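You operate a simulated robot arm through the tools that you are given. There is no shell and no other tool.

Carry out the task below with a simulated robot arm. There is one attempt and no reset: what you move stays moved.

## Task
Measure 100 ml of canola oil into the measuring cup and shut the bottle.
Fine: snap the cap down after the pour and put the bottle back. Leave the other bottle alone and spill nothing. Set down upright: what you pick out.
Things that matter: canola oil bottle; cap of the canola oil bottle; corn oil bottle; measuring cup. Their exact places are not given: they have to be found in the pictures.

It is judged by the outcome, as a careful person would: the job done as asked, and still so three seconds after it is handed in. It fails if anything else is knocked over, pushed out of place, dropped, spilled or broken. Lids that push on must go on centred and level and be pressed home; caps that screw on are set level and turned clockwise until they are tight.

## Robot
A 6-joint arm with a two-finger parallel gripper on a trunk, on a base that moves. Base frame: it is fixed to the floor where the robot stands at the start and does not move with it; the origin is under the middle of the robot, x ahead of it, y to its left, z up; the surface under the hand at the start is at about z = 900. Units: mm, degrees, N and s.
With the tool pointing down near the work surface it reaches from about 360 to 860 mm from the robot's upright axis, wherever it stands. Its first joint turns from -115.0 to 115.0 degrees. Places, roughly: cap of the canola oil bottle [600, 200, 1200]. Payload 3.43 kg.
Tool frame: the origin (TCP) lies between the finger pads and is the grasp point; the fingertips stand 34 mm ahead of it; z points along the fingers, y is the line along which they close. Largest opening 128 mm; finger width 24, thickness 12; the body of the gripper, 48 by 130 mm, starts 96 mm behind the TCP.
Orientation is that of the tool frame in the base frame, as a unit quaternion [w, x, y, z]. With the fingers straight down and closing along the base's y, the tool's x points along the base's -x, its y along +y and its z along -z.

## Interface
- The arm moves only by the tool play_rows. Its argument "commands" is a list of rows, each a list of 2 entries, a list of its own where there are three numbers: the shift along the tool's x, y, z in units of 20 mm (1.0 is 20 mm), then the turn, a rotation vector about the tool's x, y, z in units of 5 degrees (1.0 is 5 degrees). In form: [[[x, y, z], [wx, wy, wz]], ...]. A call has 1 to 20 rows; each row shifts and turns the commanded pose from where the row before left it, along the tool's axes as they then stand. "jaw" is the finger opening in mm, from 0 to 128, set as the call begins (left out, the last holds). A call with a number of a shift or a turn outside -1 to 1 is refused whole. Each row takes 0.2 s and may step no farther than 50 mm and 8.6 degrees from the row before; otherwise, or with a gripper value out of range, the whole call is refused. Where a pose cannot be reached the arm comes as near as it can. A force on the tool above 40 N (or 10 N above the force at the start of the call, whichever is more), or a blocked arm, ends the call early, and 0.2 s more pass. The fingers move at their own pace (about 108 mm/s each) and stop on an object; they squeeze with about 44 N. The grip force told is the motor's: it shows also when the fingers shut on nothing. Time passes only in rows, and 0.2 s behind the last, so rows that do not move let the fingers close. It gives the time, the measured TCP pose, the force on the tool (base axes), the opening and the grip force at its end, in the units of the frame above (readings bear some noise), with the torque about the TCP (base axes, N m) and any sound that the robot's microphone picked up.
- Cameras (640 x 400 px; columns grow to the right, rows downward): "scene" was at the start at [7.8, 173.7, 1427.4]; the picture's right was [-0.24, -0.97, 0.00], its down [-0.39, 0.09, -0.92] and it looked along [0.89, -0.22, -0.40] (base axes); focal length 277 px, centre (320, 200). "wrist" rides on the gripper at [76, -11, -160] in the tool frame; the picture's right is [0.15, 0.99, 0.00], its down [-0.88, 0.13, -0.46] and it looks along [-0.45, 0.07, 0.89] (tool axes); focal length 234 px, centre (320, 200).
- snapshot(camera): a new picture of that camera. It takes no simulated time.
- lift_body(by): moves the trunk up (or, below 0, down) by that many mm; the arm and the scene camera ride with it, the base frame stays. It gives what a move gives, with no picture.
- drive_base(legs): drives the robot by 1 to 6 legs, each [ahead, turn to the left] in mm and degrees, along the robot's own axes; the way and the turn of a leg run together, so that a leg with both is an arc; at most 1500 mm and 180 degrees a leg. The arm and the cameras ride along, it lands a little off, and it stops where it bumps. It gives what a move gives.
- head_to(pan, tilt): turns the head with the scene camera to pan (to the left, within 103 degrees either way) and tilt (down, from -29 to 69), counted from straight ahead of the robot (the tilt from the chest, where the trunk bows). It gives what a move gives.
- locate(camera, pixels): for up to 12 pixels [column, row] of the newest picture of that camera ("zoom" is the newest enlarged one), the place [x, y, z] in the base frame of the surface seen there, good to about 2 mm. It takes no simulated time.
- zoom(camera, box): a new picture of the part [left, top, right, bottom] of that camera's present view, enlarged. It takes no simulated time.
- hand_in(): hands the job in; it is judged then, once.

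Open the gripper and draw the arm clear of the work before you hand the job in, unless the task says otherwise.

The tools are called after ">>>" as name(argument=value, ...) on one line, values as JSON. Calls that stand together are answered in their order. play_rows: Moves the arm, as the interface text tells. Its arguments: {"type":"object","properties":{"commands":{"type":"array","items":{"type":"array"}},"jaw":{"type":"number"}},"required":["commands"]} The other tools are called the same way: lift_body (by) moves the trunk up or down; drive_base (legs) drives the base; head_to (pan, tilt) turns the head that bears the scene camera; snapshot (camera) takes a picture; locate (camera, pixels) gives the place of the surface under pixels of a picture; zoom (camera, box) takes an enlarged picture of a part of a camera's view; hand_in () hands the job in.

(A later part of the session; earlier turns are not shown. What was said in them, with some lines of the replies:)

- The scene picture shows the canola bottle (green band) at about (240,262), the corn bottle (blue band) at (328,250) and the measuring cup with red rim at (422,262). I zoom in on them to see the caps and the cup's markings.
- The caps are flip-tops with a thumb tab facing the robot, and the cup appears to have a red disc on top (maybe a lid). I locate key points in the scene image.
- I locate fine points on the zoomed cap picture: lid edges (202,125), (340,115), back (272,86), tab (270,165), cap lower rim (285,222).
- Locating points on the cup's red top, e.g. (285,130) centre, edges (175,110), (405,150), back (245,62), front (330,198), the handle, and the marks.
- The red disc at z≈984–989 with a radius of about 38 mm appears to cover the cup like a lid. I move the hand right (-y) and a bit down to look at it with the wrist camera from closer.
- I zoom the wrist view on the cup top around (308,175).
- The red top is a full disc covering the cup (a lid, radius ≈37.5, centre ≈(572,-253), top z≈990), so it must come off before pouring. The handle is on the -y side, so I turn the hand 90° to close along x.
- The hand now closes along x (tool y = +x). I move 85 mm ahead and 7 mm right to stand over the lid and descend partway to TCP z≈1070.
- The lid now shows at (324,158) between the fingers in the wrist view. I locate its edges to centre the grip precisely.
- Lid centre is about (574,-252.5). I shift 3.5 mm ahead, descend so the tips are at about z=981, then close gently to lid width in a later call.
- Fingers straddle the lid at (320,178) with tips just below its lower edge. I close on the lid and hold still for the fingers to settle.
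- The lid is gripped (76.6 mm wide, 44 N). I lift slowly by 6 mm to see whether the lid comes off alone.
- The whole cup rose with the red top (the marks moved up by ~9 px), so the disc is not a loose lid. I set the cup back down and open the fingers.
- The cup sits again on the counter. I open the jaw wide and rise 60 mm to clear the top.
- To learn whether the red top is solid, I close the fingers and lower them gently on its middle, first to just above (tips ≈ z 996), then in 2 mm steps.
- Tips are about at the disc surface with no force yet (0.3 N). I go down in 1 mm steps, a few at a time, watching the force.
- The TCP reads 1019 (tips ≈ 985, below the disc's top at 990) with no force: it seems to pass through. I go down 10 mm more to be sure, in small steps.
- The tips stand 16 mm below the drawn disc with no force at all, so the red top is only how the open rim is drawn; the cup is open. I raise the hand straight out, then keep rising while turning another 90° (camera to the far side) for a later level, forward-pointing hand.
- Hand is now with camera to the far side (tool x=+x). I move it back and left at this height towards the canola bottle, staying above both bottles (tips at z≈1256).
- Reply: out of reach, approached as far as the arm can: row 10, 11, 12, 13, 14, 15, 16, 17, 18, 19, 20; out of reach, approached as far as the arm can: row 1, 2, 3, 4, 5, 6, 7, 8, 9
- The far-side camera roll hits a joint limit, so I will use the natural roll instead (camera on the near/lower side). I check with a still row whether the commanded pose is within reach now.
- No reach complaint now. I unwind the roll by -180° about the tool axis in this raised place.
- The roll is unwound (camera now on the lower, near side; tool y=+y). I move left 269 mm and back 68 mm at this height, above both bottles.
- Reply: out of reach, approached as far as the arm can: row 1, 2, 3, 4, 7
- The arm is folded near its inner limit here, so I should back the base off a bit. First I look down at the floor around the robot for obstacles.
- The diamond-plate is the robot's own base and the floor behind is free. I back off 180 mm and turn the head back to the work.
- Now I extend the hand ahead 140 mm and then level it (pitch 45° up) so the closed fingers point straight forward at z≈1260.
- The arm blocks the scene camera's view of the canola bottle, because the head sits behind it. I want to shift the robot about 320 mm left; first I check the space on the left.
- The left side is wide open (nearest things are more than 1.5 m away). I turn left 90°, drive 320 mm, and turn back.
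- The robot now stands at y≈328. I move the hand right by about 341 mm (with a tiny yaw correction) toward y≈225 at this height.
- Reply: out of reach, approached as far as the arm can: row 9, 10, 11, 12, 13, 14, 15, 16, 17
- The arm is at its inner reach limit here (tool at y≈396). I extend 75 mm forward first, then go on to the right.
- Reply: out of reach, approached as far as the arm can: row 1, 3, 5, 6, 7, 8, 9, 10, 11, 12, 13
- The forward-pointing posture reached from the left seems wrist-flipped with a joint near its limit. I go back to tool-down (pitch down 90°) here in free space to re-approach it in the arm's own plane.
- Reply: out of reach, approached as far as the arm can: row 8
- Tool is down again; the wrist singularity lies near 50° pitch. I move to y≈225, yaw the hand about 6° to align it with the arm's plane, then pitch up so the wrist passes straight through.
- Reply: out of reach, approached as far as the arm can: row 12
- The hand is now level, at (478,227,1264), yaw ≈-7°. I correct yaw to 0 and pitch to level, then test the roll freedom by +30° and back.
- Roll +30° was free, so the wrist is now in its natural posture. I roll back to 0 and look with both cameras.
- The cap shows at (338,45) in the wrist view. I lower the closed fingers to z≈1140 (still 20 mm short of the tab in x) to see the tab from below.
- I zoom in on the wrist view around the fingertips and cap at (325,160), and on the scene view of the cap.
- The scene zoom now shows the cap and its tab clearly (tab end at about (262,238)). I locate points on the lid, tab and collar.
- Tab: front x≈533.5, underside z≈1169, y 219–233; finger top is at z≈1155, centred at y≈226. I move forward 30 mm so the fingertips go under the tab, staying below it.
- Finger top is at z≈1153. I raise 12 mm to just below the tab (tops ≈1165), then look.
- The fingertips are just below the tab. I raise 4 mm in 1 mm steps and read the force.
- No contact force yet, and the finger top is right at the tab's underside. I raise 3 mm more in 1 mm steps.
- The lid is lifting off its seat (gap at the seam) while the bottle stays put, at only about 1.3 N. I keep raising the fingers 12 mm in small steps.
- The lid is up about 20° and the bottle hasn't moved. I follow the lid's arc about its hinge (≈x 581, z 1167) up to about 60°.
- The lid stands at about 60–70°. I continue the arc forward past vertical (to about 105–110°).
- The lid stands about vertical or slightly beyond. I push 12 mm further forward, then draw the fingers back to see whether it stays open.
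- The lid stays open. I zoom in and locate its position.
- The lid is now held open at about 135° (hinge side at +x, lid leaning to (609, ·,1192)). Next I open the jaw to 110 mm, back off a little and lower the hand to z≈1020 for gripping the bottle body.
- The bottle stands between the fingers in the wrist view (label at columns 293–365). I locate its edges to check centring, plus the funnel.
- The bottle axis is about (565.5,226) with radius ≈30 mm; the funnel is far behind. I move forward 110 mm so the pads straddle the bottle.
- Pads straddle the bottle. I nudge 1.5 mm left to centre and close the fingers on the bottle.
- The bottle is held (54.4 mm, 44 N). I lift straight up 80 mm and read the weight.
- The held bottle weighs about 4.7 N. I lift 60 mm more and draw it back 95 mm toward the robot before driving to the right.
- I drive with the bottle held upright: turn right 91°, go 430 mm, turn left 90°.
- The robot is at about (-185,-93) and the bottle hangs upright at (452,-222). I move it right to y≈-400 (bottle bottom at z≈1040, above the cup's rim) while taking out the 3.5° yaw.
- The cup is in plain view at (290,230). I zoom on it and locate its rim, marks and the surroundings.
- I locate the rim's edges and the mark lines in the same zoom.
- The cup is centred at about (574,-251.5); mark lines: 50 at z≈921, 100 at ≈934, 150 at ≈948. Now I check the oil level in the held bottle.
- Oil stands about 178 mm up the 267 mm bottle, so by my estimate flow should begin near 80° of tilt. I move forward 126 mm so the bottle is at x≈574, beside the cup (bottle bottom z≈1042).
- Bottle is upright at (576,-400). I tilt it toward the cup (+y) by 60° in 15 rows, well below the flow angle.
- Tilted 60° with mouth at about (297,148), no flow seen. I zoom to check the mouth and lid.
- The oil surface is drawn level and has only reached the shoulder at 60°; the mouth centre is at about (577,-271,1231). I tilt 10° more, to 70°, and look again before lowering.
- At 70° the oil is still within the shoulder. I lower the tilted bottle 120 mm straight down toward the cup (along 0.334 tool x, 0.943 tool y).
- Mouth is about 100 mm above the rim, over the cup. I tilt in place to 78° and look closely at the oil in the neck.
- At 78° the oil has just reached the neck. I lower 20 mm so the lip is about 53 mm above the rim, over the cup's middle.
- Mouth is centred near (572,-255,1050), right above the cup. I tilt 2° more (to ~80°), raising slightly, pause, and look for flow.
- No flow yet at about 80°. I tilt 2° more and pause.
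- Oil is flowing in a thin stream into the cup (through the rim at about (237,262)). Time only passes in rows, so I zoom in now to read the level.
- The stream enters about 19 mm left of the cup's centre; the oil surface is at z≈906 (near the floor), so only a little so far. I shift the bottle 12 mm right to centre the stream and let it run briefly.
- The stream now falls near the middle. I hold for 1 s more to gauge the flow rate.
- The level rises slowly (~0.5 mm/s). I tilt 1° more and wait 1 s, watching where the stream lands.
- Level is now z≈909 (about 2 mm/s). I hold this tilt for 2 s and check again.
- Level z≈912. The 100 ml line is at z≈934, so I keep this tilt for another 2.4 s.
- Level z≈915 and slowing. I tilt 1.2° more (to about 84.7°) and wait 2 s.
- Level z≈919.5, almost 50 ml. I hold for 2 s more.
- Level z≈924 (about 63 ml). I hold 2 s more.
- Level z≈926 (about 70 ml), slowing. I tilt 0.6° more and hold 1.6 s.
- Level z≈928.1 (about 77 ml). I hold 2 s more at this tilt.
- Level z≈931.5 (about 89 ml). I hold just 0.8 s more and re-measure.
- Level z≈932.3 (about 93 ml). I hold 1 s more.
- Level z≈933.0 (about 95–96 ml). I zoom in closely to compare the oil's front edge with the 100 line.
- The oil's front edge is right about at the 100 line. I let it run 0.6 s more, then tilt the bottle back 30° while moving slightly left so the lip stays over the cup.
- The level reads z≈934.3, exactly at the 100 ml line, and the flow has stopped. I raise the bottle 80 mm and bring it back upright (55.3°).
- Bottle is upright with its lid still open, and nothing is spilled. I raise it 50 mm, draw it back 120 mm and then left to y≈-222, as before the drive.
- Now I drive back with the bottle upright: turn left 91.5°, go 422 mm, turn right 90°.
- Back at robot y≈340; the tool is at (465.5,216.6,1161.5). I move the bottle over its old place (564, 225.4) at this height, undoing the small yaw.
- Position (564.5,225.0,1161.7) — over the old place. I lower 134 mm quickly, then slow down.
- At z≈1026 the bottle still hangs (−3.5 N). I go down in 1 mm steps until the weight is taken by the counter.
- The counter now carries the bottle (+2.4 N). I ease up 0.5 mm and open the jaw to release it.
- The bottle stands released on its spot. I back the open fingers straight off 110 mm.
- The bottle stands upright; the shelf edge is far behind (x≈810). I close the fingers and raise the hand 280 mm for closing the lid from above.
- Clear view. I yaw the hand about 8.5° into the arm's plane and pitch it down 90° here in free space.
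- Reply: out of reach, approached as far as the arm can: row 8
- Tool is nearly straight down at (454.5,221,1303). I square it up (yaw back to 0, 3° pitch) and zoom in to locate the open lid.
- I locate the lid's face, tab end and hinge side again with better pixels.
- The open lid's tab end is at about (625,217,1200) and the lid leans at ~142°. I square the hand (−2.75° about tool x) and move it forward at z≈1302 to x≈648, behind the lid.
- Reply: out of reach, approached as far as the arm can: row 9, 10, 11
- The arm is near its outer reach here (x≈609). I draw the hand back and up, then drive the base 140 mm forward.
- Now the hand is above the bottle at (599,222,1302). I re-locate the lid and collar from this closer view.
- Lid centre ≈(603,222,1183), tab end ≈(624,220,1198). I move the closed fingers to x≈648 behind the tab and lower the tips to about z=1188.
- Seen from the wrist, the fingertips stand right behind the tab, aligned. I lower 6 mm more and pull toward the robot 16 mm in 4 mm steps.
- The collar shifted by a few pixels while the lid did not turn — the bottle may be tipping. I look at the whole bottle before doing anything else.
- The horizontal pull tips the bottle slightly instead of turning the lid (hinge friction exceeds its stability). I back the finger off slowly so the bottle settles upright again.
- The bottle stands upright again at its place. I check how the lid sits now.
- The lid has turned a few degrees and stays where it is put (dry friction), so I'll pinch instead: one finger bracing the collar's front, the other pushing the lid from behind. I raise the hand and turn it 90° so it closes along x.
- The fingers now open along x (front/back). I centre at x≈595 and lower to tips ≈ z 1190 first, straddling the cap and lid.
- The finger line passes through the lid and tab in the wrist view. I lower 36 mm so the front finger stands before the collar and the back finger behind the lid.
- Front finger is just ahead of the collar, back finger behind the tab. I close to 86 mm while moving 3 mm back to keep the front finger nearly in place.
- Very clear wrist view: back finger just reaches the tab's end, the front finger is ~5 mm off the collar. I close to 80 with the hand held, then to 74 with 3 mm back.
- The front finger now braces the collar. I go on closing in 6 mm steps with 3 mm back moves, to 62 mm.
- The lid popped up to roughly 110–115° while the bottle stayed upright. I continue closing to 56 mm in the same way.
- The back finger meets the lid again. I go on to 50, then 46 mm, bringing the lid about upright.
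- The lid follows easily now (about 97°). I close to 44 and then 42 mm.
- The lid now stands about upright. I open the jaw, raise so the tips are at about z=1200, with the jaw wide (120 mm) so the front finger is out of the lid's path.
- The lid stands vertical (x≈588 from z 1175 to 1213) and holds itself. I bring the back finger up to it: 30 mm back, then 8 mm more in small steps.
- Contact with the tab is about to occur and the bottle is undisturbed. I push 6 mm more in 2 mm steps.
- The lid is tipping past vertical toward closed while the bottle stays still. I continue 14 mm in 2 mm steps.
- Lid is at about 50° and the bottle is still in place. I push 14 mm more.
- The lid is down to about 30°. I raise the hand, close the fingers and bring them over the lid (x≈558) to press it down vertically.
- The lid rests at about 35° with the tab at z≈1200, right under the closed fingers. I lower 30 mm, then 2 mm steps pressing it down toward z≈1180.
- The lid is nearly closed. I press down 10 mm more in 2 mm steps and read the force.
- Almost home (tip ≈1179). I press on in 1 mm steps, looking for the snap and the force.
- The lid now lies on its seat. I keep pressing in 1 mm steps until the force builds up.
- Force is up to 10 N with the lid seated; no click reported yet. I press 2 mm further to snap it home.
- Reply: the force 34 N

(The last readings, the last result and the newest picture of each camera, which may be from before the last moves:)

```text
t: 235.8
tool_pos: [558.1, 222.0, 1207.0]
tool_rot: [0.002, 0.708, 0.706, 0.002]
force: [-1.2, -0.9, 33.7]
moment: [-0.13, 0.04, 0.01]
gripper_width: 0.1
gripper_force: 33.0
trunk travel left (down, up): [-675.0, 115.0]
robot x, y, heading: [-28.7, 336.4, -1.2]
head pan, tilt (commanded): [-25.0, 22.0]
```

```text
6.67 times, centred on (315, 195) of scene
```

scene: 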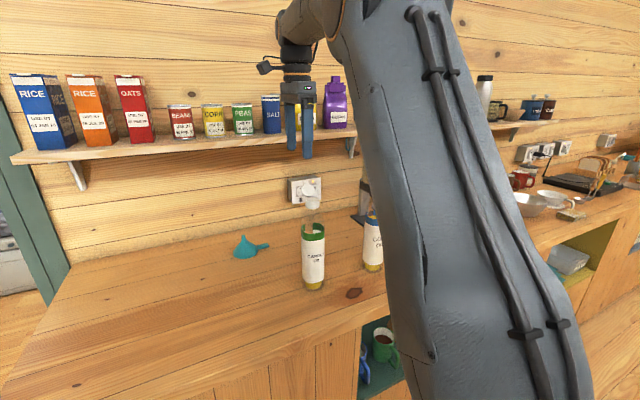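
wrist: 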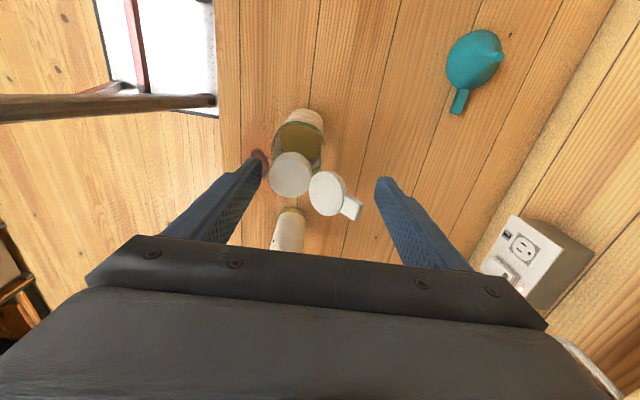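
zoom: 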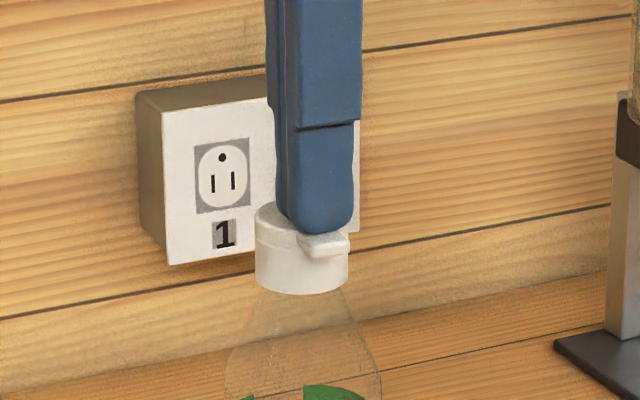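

Pressed with about 34 N, the lid is fully down. I ease off in small steps and raise the hand clear, then inspect.

>>> play_rows(commands=[[[0, 0, -0.05], [0, 0, 0]], [[0, 0, -0.05], [0, 0, 0]], [[0, 0, -0.05], [0, 0, 0]], [[0, 0, -0.1], [0, 0, 0]], [[0, 0, -0.3], [0, 0, 0]], [[0, 0, -0.8], [0, 0, 0]], [[0, 0, -1], [0, 0, 0]], [[0, 0, -1], [0, 0, 0]], [[0, 0, -1], [0, 0, 0]]])

>>> zoom(camera="scene", box=[295, 180, 335, 220])

>>> locate(camera="zoom", pixels=[[290, 170], [330, 180], [250, 180], [335, 225], [320, 215], [270, 200], [280, 240], [300, 160]])

>>> snapshot(camera="scene")

```text
t: 237.8
tool_pos: [557.8, 223.8, 1291.7]
tool_rot: [0.001, 0.708, 0.706, -0.001]
force: [-0.4, -0.3, 1.0]
moment: [-0.01, 0.07, 0.02]
gripper_width: 0.2
gripper_force: 33.2
trunk travel left (down, up): [-675.0, 115.0]
robot x, y, heading: [-29.4, 335.4, -1.3]
head pan, tilt (commanded): [-25.0, 22.0]
```

```text
10.00 times, centred on (315, 200) of scene
```

zoom: 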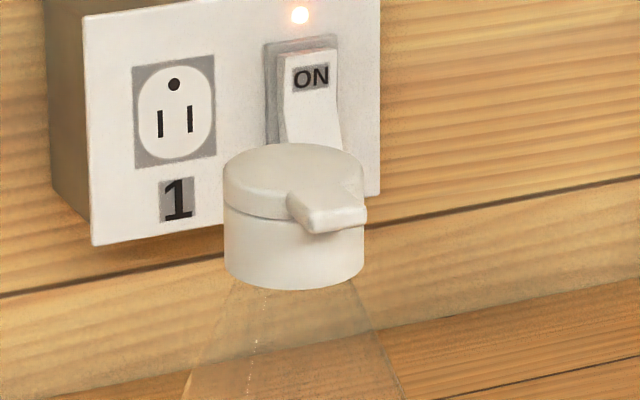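

```text
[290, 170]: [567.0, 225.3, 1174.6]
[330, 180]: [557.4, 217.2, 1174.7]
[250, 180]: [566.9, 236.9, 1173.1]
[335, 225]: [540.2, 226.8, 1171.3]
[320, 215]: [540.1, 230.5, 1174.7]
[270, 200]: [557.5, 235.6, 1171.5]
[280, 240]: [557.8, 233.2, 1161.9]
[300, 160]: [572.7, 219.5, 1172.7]
```

```text
taken
```

scene: 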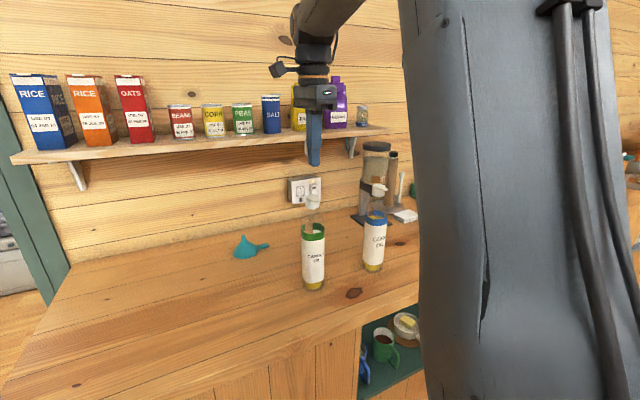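

The lid is level and closed (top z≈1174.5, as at the start) and the bottle stands upright. I open the gripper after rising a bit and drive the base back 180 mm to draw the arm clear.

>>> play_rows(commands=[[[0, 0, -1], [0, 0, 0]], [[0, -1, 0], [0, 0, 0]], [[0, -1, 0], [0, 0, 0]]])

>>> drive_base(legs=[[-180, 0]])

>>> play_rows(commands=[[[0, 0, 0], [0, 0, 0]], [[0, 0, 0], [0, 0, 0]], [[0, 0, 0], [0, 0, 0]]], jaw=110)

>>> snapshot(camera="scene")

```text
t: 238.6
tool_pos: [517.4, 221.3, 1311.9]
tool_rot: [0.001, 0.708, 0.706, -0.001]
force: [-0.1, 0.7, -0.8]
moment: [0.0, 0.04, 0.02]
gripper_width: 0.1
gripper_force: 32.8
trunk travel left (down, up): [-675.0, 115.0]
robot x, y, heading: [-29.4, 335.8, -1.3]
head pan, tilt (commanded): [-25.0, 22.0]
```

```text
t: 240.1
tool_pos: [337.2, 225.2, 1311.6]
tool_rot: [0.0, 0.707, 0.707, 0.0]
force: [0.5, 0.3, -1.0]
moment: [0.0, -0.01, 0.01]
gripper_width: 0.0
gripper_force: 32.8
trunk travel left (down, up): [-675.0, 115.0]
robot x, y, heading: [-211.4, 338.7, -1.0]
head pan, tilt (commanded): [-25.0, 22.0]
```

```text
t: 240.9
tool_pos: [338.1, 226.7, 1311.6]
tool_rot: [0.001, 0.708, 0.707, 0.0]
force: [-0.1, 0.4, 0.0]
moment: [-0.03, 0.02, -0.01]
gripper_width: 109.9
gripper_force: 0.0
trunk travel left (down, up): [-675.0, 115.0]
robot x, y, heading: [-207.5, 339.1, -1.0]
head pan, tilt (commanded): [-25.0, 22.0]
```

```text
taken
```

scene: 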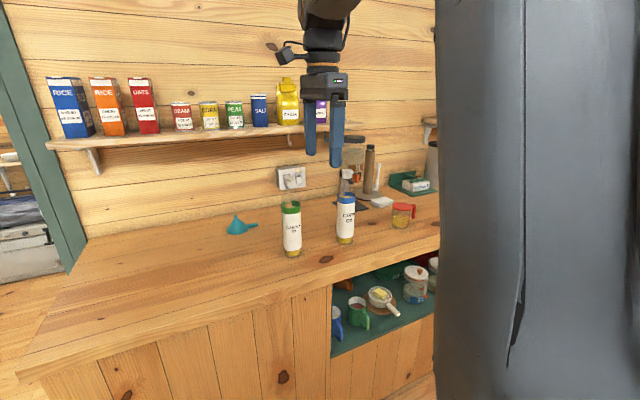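

Everything is in view: canola bottle at (292,228), corn bottle at (345,218), cup at (402,215). I zoom on the bottles and the cup for a final check.

>>> zoom(camera="scene", box=[375, 190, 430, 240])

>>> locate(camera="zoom", pixels=[[310, 190], [300, 180], [320, 185], [305, 200], [290, 190], [330, 195], [310, 140], [280, 250]])

>>> zoom(camera="scene", box=[260, 160, 370, 270])

>>> locate(camera="zoom", pixels=[[175, 95], [178, 80], [175, 200], [180, 320], [325, 270], [330, 120]])

```text
8.00 times, centred on (402, 215) of scene
```

zoom: 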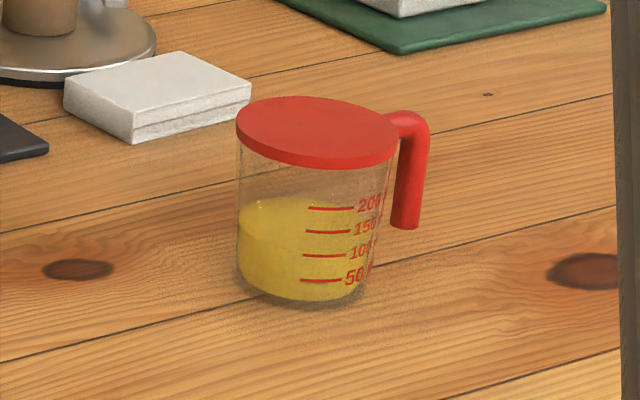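

```text
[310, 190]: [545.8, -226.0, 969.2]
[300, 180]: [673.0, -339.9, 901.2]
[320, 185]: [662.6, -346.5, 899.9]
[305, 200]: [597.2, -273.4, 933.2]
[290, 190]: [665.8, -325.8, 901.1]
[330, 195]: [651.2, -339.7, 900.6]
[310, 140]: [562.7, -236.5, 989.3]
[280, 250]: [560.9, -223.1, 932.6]
```

```text
3.64 times, centred on (315, 215) of scene
```

zoom: 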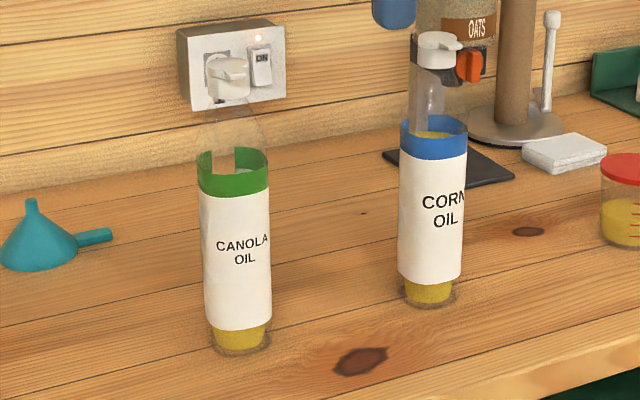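

```text
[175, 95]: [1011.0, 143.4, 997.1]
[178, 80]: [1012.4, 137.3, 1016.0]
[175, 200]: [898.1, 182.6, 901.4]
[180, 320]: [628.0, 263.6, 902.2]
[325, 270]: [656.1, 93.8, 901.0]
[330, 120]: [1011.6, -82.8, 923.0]
```

I zoom closer on the canola cap to be sure it is shut level, and re-measure the oil level in the cup.

>>> zoom(camera="scene", box=[275, 165, 305, 195])

>>> locate(camera="zoom", pixels=[[320, 150], [350, 160], [290, 150], [330, 130], [360, 195], [320, 200], [300, 180]])

>>> zoom(camera="scene", box=[390, 200, 420, 230])

>>> locate(camera="zoom", pixels=[[160, 220], [200, 230], [240, 230], [180, 245], [220, 250], [140, 235], [190, 210], [260, 215], [150, 250], [280, 220]])

```text
13.33 times, centred on (290, 180) of scene
```

zoom: 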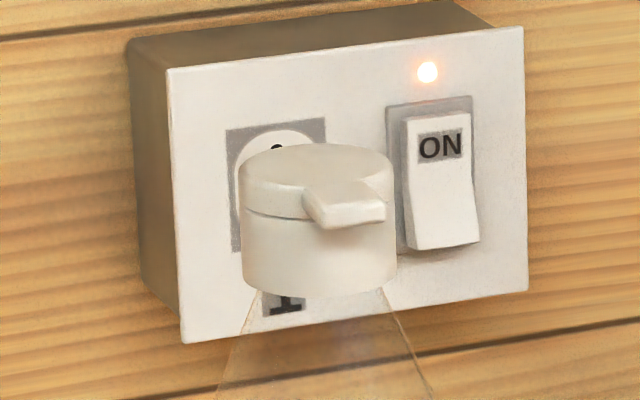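

```text
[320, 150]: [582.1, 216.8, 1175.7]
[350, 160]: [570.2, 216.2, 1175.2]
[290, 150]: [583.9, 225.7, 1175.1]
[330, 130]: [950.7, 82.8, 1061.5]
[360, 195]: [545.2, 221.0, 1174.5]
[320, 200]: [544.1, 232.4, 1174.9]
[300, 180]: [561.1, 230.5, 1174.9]
```

```text
13.33 times, centred on (405, 215) of scene
```

zoom: 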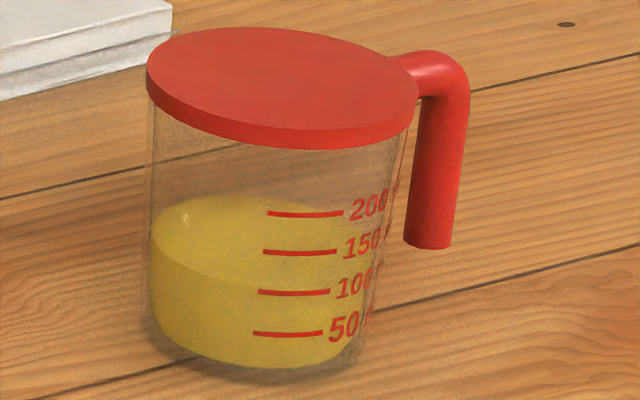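

```text
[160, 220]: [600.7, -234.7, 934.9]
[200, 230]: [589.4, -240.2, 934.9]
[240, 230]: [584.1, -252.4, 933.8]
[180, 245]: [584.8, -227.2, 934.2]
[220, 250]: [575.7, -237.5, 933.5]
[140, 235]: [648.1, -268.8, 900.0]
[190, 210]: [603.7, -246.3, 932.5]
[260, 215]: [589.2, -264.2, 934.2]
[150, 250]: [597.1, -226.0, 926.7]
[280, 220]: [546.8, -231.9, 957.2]
```

The cap is shut flat (lid top z≈1175 all over), the bottle stands upright in its place. The oil is at the 100 ml line (z≈934), nothing is spilled, and the corn bottle is untouched. The gripper is open and clear, so I hand in.

>>> hand_in()

```text
The job is handed in.
```

I poured 100 ml of canola oil into the measuring cup and shut the bottle. The bottle is back in its place, upright.

- **Amount:** by the camera, the oil in the cup stands level with the 100 ml line. The weight readings were too noisy to confirm that closely; they suggest anywhere from about 100 to 140 ml came out of the bottle.
- **Cap:** I pressed the lid down with about 34 N. It sits flat and at the same height as before I opened it. The microphone reported no click.
- **Bottle:** it stands about 3 mm from where it started. It leaned slightly once, with the lid open, while I was closing it. It settled back upright and nothing came out.
- **Measuring cup:** its red top looked like a lid, so I gripped it, lifted the cup about 6 mm and set it back down. The top turned out to be only how the open rim is drawn.
- **Everything else:** I did not touch the corn oil bottle, and I saw no spills on the counter.

I opened the gripper and drew the arm clear before handing in.
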